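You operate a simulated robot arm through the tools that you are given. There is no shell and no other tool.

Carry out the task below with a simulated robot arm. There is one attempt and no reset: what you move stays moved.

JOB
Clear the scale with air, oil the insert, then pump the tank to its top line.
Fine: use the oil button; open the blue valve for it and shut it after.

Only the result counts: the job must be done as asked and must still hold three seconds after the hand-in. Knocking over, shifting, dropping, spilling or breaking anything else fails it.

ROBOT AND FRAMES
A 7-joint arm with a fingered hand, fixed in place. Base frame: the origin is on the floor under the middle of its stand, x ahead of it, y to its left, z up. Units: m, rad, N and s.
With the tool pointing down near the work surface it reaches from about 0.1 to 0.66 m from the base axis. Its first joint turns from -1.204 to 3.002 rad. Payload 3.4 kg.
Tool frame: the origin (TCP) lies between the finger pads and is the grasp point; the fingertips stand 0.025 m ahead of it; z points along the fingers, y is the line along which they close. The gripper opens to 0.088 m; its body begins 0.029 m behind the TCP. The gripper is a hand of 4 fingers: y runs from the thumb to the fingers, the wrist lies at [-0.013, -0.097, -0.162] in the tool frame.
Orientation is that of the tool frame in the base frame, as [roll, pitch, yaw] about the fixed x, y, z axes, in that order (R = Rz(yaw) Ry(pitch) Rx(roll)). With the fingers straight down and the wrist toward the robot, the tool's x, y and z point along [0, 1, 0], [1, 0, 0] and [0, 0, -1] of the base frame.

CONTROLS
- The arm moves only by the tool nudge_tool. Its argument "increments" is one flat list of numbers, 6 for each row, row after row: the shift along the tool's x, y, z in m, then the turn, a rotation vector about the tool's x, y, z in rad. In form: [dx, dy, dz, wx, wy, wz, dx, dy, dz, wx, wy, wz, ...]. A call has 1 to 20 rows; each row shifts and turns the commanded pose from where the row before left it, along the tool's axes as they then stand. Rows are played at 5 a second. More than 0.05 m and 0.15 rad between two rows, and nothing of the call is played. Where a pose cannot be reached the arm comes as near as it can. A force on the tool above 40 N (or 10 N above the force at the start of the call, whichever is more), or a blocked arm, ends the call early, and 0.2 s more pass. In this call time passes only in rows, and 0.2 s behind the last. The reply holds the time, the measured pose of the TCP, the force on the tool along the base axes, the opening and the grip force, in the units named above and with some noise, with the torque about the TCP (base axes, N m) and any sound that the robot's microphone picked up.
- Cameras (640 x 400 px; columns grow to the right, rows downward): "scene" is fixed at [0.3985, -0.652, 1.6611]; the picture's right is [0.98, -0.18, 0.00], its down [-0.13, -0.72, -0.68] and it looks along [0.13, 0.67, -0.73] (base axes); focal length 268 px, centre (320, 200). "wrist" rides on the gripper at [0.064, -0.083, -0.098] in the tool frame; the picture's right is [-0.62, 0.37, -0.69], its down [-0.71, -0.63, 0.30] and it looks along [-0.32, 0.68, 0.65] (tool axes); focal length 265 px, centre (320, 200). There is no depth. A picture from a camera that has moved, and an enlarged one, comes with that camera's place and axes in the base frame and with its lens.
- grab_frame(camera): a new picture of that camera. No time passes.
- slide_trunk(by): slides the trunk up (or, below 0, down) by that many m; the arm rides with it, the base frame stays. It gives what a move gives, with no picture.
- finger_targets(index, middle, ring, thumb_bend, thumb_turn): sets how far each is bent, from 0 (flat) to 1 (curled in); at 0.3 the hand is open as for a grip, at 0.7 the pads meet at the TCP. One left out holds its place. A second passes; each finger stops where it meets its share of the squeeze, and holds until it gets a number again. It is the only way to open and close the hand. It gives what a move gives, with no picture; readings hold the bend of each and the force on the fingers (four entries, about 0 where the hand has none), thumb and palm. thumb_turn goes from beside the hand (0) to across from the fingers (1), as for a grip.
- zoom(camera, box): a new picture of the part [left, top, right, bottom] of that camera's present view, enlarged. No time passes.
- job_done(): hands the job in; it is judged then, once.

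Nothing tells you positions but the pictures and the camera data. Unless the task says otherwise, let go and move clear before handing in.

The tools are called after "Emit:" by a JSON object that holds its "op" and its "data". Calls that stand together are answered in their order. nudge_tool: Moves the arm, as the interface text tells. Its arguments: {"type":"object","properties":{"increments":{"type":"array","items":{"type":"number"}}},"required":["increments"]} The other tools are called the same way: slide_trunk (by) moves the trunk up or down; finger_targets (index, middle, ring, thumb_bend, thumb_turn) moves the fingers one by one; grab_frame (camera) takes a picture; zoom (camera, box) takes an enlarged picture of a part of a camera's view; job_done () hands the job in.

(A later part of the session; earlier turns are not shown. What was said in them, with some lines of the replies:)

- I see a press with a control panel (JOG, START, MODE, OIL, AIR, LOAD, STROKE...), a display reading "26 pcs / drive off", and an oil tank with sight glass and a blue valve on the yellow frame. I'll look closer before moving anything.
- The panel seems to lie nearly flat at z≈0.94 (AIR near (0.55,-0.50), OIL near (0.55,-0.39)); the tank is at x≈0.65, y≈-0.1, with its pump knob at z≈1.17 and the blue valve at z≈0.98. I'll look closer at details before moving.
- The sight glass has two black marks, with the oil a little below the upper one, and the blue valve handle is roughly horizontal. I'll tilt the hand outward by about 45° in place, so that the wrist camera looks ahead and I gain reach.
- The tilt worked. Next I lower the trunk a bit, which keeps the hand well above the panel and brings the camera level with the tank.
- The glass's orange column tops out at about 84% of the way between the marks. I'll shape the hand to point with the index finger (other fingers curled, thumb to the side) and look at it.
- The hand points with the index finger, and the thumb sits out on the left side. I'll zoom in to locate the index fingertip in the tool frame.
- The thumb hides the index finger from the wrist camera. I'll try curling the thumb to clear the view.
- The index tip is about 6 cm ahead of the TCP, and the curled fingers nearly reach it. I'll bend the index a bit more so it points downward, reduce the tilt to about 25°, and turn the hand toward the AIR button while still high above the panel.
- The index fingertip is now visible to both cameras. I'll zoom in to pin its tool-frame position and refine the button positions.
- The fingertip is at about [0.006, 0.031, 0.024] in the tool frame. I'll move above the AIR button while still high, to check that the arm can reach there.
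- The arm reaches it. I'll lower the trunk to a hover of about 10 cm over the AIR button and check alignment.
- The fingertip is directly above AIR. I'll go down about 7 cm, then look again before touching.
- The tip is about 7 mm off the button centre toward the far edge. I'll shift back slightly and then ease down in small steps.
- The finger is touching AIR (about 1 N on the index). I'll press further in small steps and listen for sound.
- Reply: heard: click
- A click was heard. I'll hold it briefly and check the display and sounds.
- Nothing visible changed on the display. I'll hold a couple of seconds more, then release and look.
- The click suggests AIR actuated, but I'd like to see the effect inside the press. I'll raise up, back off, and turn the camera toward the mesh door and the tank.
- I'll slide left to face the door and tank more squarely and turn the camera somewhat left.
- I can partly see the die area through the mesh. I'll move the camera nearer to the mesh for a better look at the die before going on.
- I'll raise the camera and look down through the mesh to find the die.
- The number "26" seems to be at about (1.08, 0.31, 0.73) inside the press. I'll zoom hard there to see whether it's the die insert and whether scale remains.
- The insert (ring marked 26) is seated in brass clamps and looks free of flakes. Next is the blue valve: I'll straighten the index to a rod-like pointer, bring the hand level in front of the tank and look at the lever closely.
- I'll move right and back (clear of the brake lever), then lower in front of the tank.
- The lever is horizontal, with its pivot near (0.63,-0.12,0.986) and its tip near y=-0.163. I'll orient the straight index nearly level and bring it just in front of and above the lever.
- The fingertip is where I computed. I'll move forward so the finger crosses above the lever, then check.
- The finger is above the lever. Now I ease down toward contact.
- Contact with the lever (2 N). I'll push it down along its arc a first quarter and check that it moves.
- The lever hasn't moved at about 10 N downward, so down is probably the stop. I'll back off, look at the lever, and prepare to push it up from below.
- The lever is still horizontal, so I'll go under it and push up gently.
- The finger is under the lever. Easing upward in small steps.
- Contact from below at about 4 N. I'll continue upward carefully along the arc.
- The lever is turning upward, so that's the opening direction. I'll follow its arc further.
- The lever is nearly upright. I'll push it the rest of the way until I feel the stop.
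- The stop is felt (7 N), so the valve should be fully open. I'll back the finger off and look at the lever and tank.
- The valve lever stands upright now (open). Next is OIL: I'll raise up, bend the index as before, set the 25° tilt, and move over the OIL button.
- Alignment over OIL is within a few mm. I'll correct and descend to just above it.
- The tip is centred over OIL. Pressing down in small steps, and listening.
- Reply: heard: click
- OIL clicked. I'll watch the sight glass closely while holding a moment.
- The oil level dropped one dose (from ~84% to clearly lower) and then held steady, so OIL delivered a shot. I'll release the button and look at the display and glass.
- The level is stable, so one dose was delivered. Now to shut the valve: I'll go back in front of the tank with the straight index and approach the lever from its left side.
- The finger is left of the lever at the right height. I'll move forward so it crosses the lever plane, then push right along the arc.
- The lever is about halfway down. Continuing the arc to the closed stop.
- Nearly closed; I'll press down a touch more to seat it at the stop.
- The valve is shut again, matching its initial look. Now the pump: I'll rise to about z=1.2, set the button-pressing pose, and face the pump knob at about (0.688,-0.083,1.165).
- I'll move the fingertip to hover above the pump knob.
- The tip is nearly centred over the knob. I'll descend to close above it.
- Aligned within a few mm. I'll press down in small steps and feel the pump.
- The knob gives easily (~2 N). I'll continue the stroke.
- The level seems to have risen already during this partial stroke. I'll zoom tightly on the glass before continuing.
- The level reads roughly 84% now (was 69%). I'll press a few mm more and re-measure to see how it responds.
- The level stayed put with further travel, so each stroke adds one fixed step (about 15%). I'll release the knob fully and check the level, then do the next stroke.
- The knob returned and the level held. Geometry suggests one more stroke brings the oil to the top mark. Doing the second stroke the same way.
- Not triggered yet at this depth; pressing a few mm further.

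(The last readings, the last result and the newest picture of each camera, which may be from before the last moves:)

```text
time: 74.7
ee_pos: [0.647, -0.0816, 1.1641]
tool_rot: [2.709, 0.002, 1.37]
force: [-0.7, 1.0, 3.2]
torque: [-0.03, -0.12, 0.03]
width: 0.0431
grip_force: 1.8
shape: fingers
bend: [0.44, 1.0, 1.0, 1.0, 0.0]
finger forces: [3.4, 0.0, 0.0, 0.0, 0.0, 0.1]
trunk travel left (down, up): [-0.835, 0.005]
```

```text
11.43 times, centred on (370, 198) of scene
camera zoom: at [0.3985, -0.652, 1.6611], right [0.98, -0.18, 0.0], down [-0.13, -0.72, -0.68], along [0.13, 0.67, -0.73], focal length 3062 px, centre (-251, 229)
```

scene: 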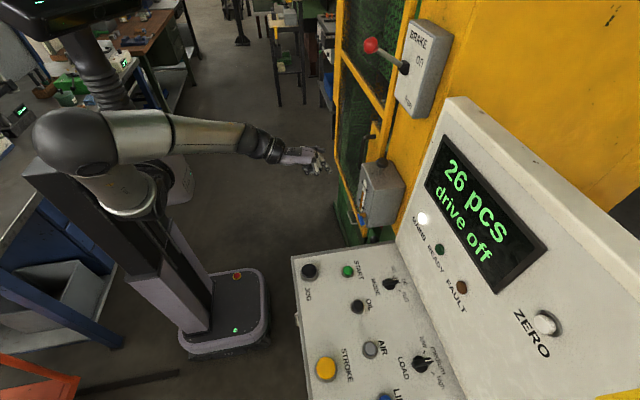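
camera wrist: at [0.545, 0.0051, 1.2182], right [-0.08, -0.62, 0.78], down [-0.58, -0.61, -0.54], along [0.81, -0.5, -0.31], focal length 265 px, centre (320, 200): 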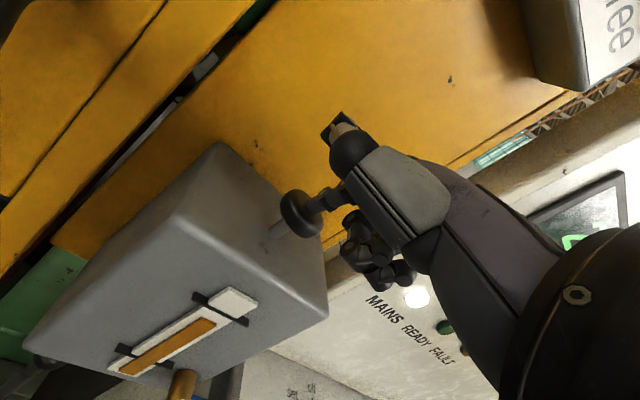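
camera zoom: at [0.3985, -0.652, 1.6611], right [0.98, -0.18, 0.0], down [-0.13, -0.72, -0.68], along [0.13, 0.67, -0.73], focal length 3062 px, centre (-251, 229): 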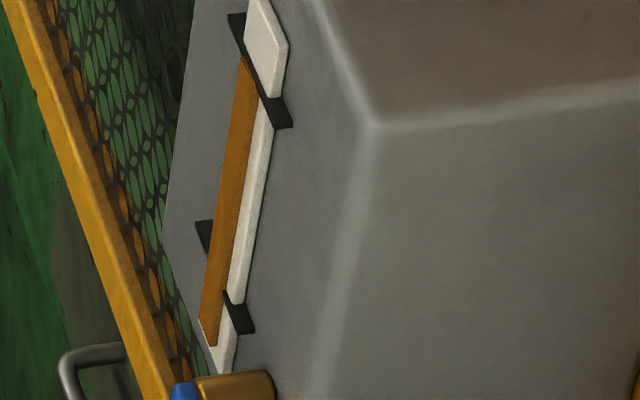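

The oil now reaches the top mark. I'll release the knob, move clear and inspect the glass from the front.

Emit:
{"op": "nudge_tool", "data": {"increments": [0, 0.0085, -0.0181, 0, 0, 0, 0, 0.0085, -0.0181, 0, 0, 0, 0, 0.0085, -0.0181, 0, 0, 0]}}

Emit:
{"op": "zoom", "data": {"camera": "scene", "box": [345, 140, 405, 215]}}

Emit:
{"op": "nudge_tool", "data": {"increments": [-0.0213, -0.0365, -0.0126, 0, 0, 0, -0.0213, -0.0365, -0.0126, 0, 0, 0, -0.0213, -0.0365, -0.0126, 0, 0, 0, -0.0213, -0.0365, -0.0126, 0, 0, 0]}}

Emit:
{"op": "grab_frame", "data": {"camera": "wrist"}}

Emit:
{"op": "zoom", "data": {"camera": "wrist", "box": [80, 120, 260, 260]}}

```text
time: 75.5
ee_pos: [0.6471, -0.0816, 1.2235]
tool_rot: [2.71, 0.001, 1.371]
force: [-0.8, 0.5, 0.5]
torque: [0.01, 0.01, 0.04]
width: 0.0434
grip_force: 0.1
shape: fingers
bend: [0.45, 1.0, 1.0, 1.0, 0.0]
finger forces: [0.0, 0.1, 0.1, 0.1, 0.1, 0.0]
trunk travel left (down, up): [-0.835, 0.005]
```

```text
5.33 times, centred on (375, 178) of scene
camera zoom: at [0.3985, -0.652, 1.6611], right [0.98, -0.18, 0.0], down [-0.13, -0.72, -0.68], along [0.13, 0.67, -0.73], focal length 1429 px, centre (27, 320)
```

zoom: 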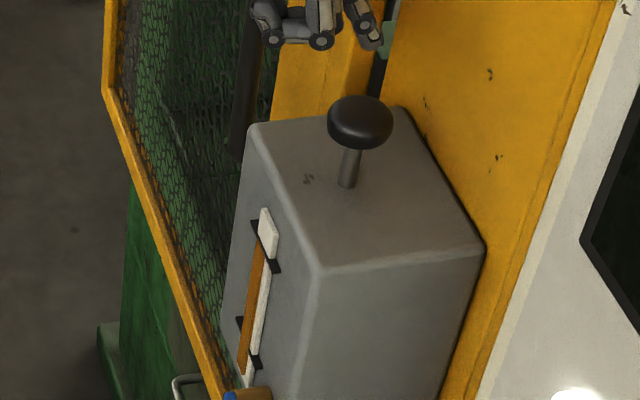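

```text
time: 76.5
ee_pos: [0.4776, -0.1364, 1.2092]
tool_rot: [2.706, 0.001, 1.372]
force: [0.0, 0.2, -0.2]
torque: [0.01, 0.02, -0.03]
width: 0.0433
grip_force: 0.0
shape: fingers
bend: [0.45, 1.0, 1.0, 1.0, 0.0]
finger forces: [0.0, 0.1, 0.1, 0.1, 0.0, 0.0]
trunk travel left (down, up): [-0.835, 0.005]
```

```text
taken
camera wrist: at [0.3761, -0.0493, 1.2637], right [-0.08, -0.62, 0.78], down [-0.58, -0.61, -0.54], along [0.81, -0.49, -0.3], focal length 265 px, centre (320, 200)
```

wrist: 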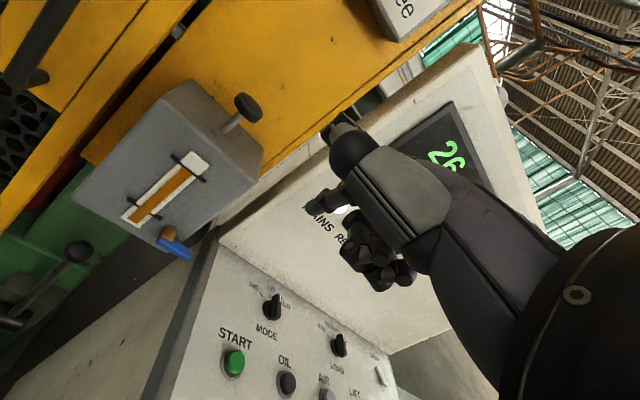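

```text
2.86 times, centred on (170, 190) of wrist
camera zoom: at [0.3761, -0.0493, 1.2637], right [-0.08, -0.62, 0.78], down [-0.58, -0.61, -0.54], along [0.81, -0.49, -0.3], focal length 758 px, centre (749, 229)
```

zoom: 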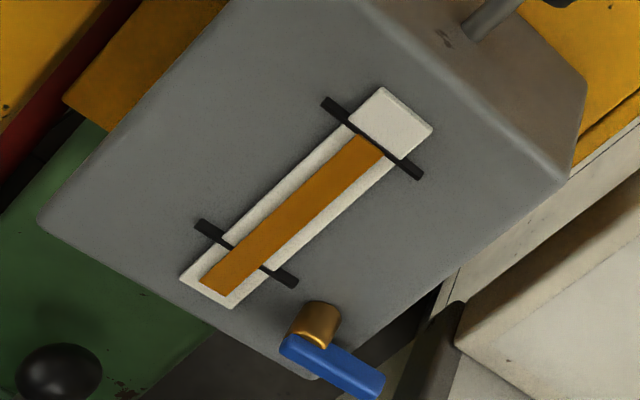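

The oil top appears right at the upper mark. I'll check it from a level viewpoint to remove parallax.

Emit:
{"op": "nudge_tool", "data": {"increments": [0, -0.03, -0.03, 0, 0, 0, 0, 0, 0, -0.13, 0, 0, 0, 0, 0, -0.13, 0, 0, 0, 0, 0, -0.09, 0, 0]}}

Emit:
{"op": "slide_trunk", "data": {"by": -0.13}}

Emit:
{"op": "grab_frame", "data": {"camera": "wrist"}}

```text
time: 77.5
ee_pos: [0.4654, -0.1198, 1.2333]
tool_rot: [2.359, 0.0, 1.368]
force: [0.4, 1.1, -1.0]
torque: [0.03, -0.03, 0.0]
width: 0.0438
grip_force: 0.0
shape: fingers
bend: [0.45, 1.0, 1.0, 1.0, 0.0]
finger forces: [0.1, 0.0, 0.0, 0.0, 0.0, 0.1]
out of reach, approached as far as the arm can: row 3, 4
trunk travel left (down, up): [-0.835, 0.005]
```

```text
time: 79.1
ee_pos: [0.4645, -0.1192, 1.1028]
tool_rot: [2.363, 0.001, 1.372]
force: [1.2, -0.1, 0.5]
torque: [-0.01, -0.01, 0.02]
width: 0.0434
grip_force: 0.1
shape: fingers
bend: [0.45, 1.0, 1.0, 1.0, 0.0]
finger forces: [0.0, 0.1, 0.1, 0.0, 0.1, 0.1]
trunk travel left (down, up): [-0.705, 0.135]
```

```text
taken
camera wrist: at [0.3519, -0.0308, 1.114], right [-0.35, -0.56, 0.75], down [-0.37, -0.65, -0.66], along [0.86, -0.51, 0.02], focal length 265 px, centre (320, 200)
```

wrist: 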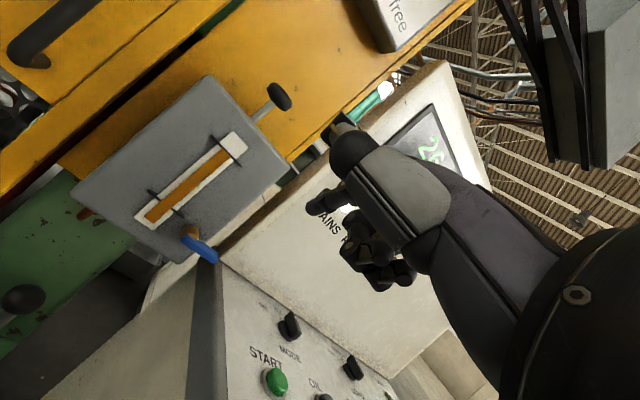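

Emit:
{"op": "zoom", "data": {"camera": "wrist", "box": [120, 110, 270, 270]}}

Emit:
{"op": "zoom", "data": {"camera": "wrist", "box": [195, 120, 265, 180]}}

```text
2.50 times, centred on (195, 190) of wrist
camera zoom: at [0.3519, -0.0308, 1.114], right [-0.35, -0.56, 0.75], down [-0.37, -0.65, -0.66], along [0.86, -0.51, 0.02], focal length 664 px, centre (632, 225)
```

zoom: 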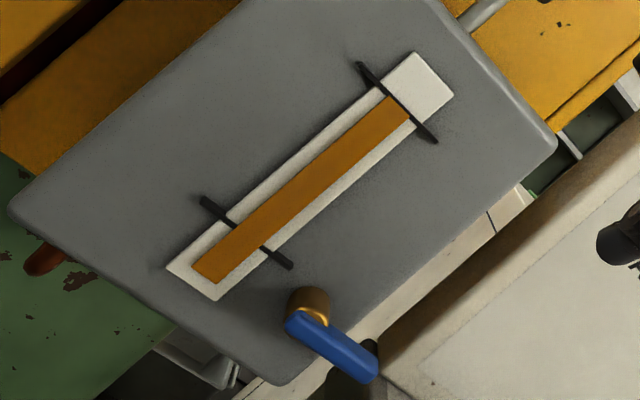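

```text
6.67 times, centred on (230, 150) of wrist
camera zoom: at [0.3519, -0.0308, 1.114], right [-0.35, -0.56, 0.75], down [-0.37, -0.65, -0.66], along [0.86, -0.51, 0.02], focal length 1769 px, centre (920, 533)
```

zoom: 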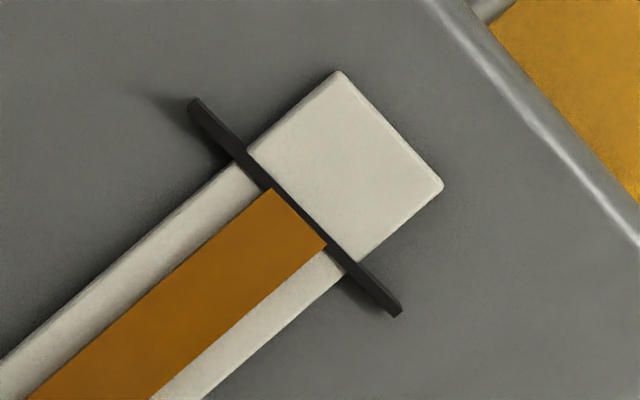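

From a level view, the oil's top edge lies on the upper mark, and the valve is horizontal (shut). As a last check I'll look once more at the insert through the mesh.

Emit:
{"op": "slide_trunk", "data": {"by": 0.1}}

Emit:
{"op": "nudge_tool", "data": {"increments": [0.0372, -0.0063, -0.0063, 0, 0, 0, 0.0372, -0.0063, -0.0063, 0, 0, 0, 0.0372, -0.0063, -0.0063, 0, 0, 0, 0.0372, -0.0063, -0.0063, 0, 0, 0, 0.0372, -0.0063, -0.0063, 0, 0, 0, 0, 0, 0, 0, 0.0856, -0.0856, 0, 0, 0, 0, 0.0856, -0.0856, 0, 0, 0, 0, 0.0856, -0.0856, 0, 0, 0, 0, 0.0856, -0.0856]}}

Emit:
{"op": "grab_frame", "data": {"camera": "wrist"}}

```text
time: 80.5
ee_pos: [0.4651, -0.1208, 1.2017]
tool_rot: [2.362, 0.001, 1.369]
force: [-0.2, 0.7, 0.2]
torque: [-0.02, -0.04, -0.01]
width: 0.0429
grip_force: 0.1
shape: fingers
bend: [0.45, 1.0, 1.0, 1.0, 0.0]
finger forces: [0.1, 0.0, 0.0, 0.1, 0.1, 0.1]
trunk travel left (down, up): [-0.805, 0.035]
```

```text
time: 82.5
ee_pos: [0.4586, 0.0688, 1.2011]
tool_rot: [2.363, -0.003, 1.855]
force: [0.8, 0.5, 0.1]
torque: [-0.02, -0.01, 0.0]
width: 0.0434
grip_force: 0.1
shape: fingers
bend: [0.45, 1.0, 1.0, 1.0, 0.0]
finger forces: [0.1, 0.1, 0.1, 0.0, 0.1, 0.0]
trunk travel left (down, up): [-0.805, 0.035]
```

```text
taken
camera wrist: at [0.3178, 0.0952, 1.2138], right [-0.04, -0.66, 0.75], down [-0.02, -0.75, -0.66], along [1.0, -0.05, 0.02], focal length 265 px, centre (320, 200)
```

wrist: 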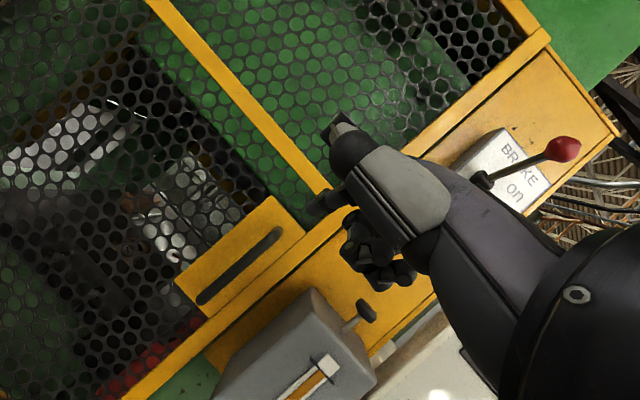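

Emit:
{"op": "zoom", "data": {"camera": "wrist", "box": [90, 215, 170, 275]}}

Emit:
{"op": "zoom", "data": {"camera": "wrist", "box": [60, 170, 160, 270]}}

```text
6.67 times, centred on (130, 245) of wrist
camera zoom: at [0.3178, 0.0952, 1.2138], right [-0.04, -0.66, 0.75], down [-0.02, -0.75, -0.66], along [1.0, -0.05, 0.02], focal length 1769 px, centre (1587, -100)
```

zoom: 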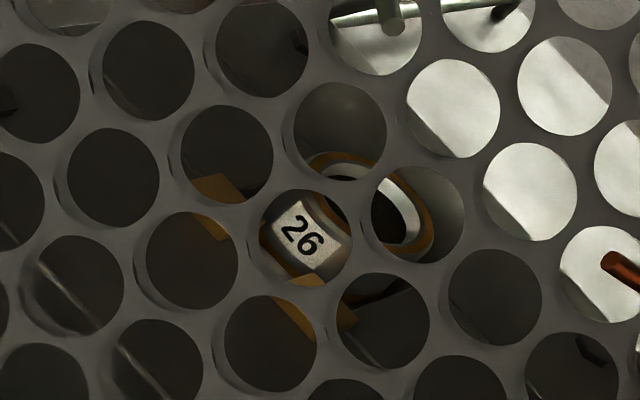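

```text
4.00 times, centred on (110, 220) of wrist
camera zoom: at [0.3178, 0.0952, 1.2138], right [-0.04, -0.66, 0.75], down [-0.02, -0.75, -0.66], along [1.0, -0.05, 0.02], focal length 1062 px, centre (1160, 120)
```

zoom: 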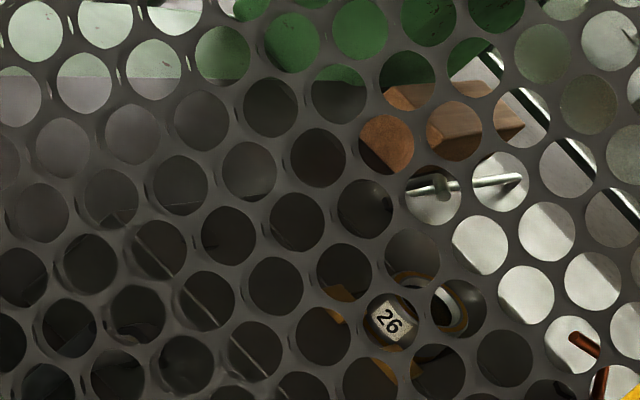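

The insert looks clean through the mesh, with no flakes visible. I'll back the hand off to open space and take a last look at the whole scene.

Emit:
{"op": "nudge_tool", "data": {"increments": [0, -0.03, -0.03, 0, 0, 0, 0, -0.03, -0.03, 0, 0, 0]}}

Emit:
{"op": "grab_frame", "data": {"camera": "scene"}}

Emit:
{"op": "zoom", "data": {"camera": "scene", "box": [280, 240, 480, 400]}}

Emit:
{"op": "zoom", "data": {"camera": "scene", "box": [340, 150, 420, 250]}}

```text
time: 83.0
ee_pos: [0.3913, 0.0653, 1.2113]
tool_rot: [2.361, 0.002, 1.853]
force: [-0.8, 0.4, 0.6]
torque: [0.01, 0.0, -0.03]
width: 0.0434
grip_force: 0.0
shape: fingers
bend: [0.45, 1.0, 1.0, 1.0, 0.0]
finger forces: [0.0, 0.1, 0.1, 0.1, 0.0, 0.0]
out of reach, approached as far as the arm can: row 2
trunk travel left (down, up): [-0.805, 0.035]
```

```text
taken
```

scene: 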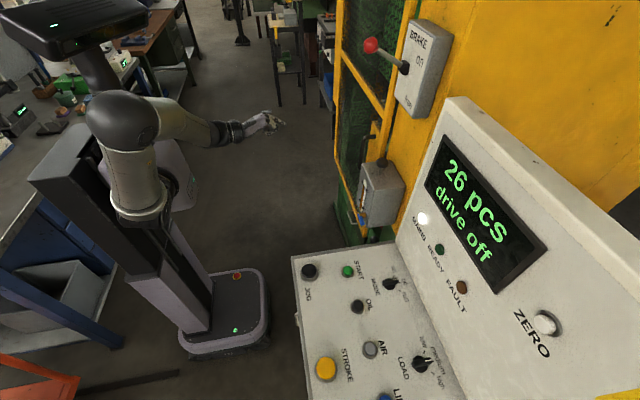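

```text
2.50 times, centred on (380, 320) of scene
camera zoom: at [0.3985, -0.652, 1.6611], right [0.98, -0.18, 0.0], down [-0.13, -0.72, -0.68], along [0.13, 0.67, -0.73], focal length 670 px, centre (170, -100)
```

zoom: 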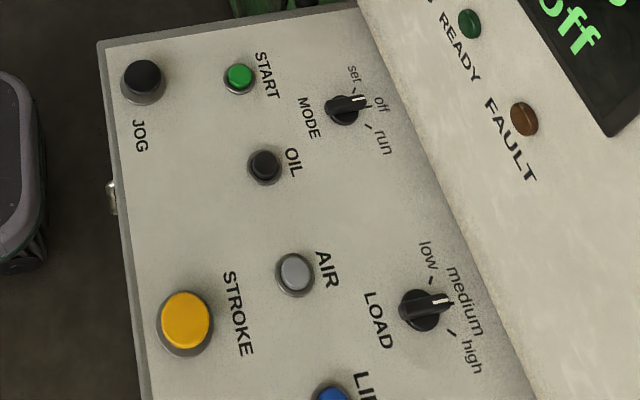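

```text
4.00 times, centred on (380, 200) of scene
camera zoom: at [0.3985, -0.652, 1.6611], right [0.98, -0.18, 0.0], down [-0.13, -0.72, -0.68], along [0.13, 0.67, -0.73], focal length 1072 px, centre (80, 200)
```

zoom: 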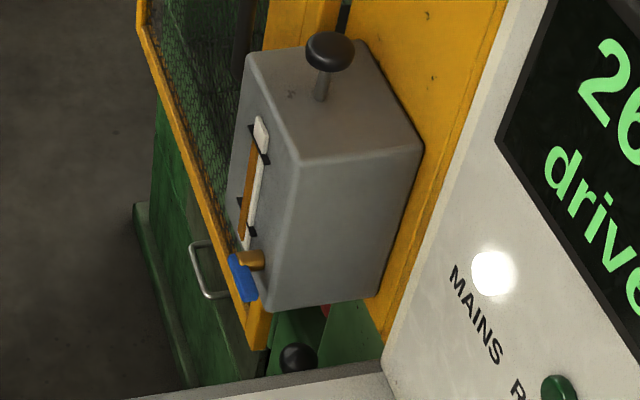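

The buttons have sprung back, the switches are unchanged, the blue valve is shut, the pump knob is up and the oil is at the top mark. The hand is clear, so I'm handing in.

Emit:
{"op": "job_done", "data": {}}

```text
The job is handed in.
```

The job is handed in. The oiling and tank steps are confirmed by what I saw; the air step is less certain.

- **Air:** I pressed AIR until it clicked and held it for about 3.5 seconds. I heard no hiss and had no view of the insert beforehand. Seen through the mesh afterwards, the insert (marked 26) showed no scale.
- **Oil:** I opened the blue valve (the lever turns up to open) and pressed OIL once. It clicked and the tank level dropped by one dose, from about 84% to 69% of the way between the marks. I did not see the oil land on the insert. I then shut the valve, and the lever is back where it started.
- **Tank:** Two pump strokes brought the oil up to the top line, checked from level with the glass.

The buttons have sprung back, MODE and LOAD are unchanged, and the hand is clear of the machine.
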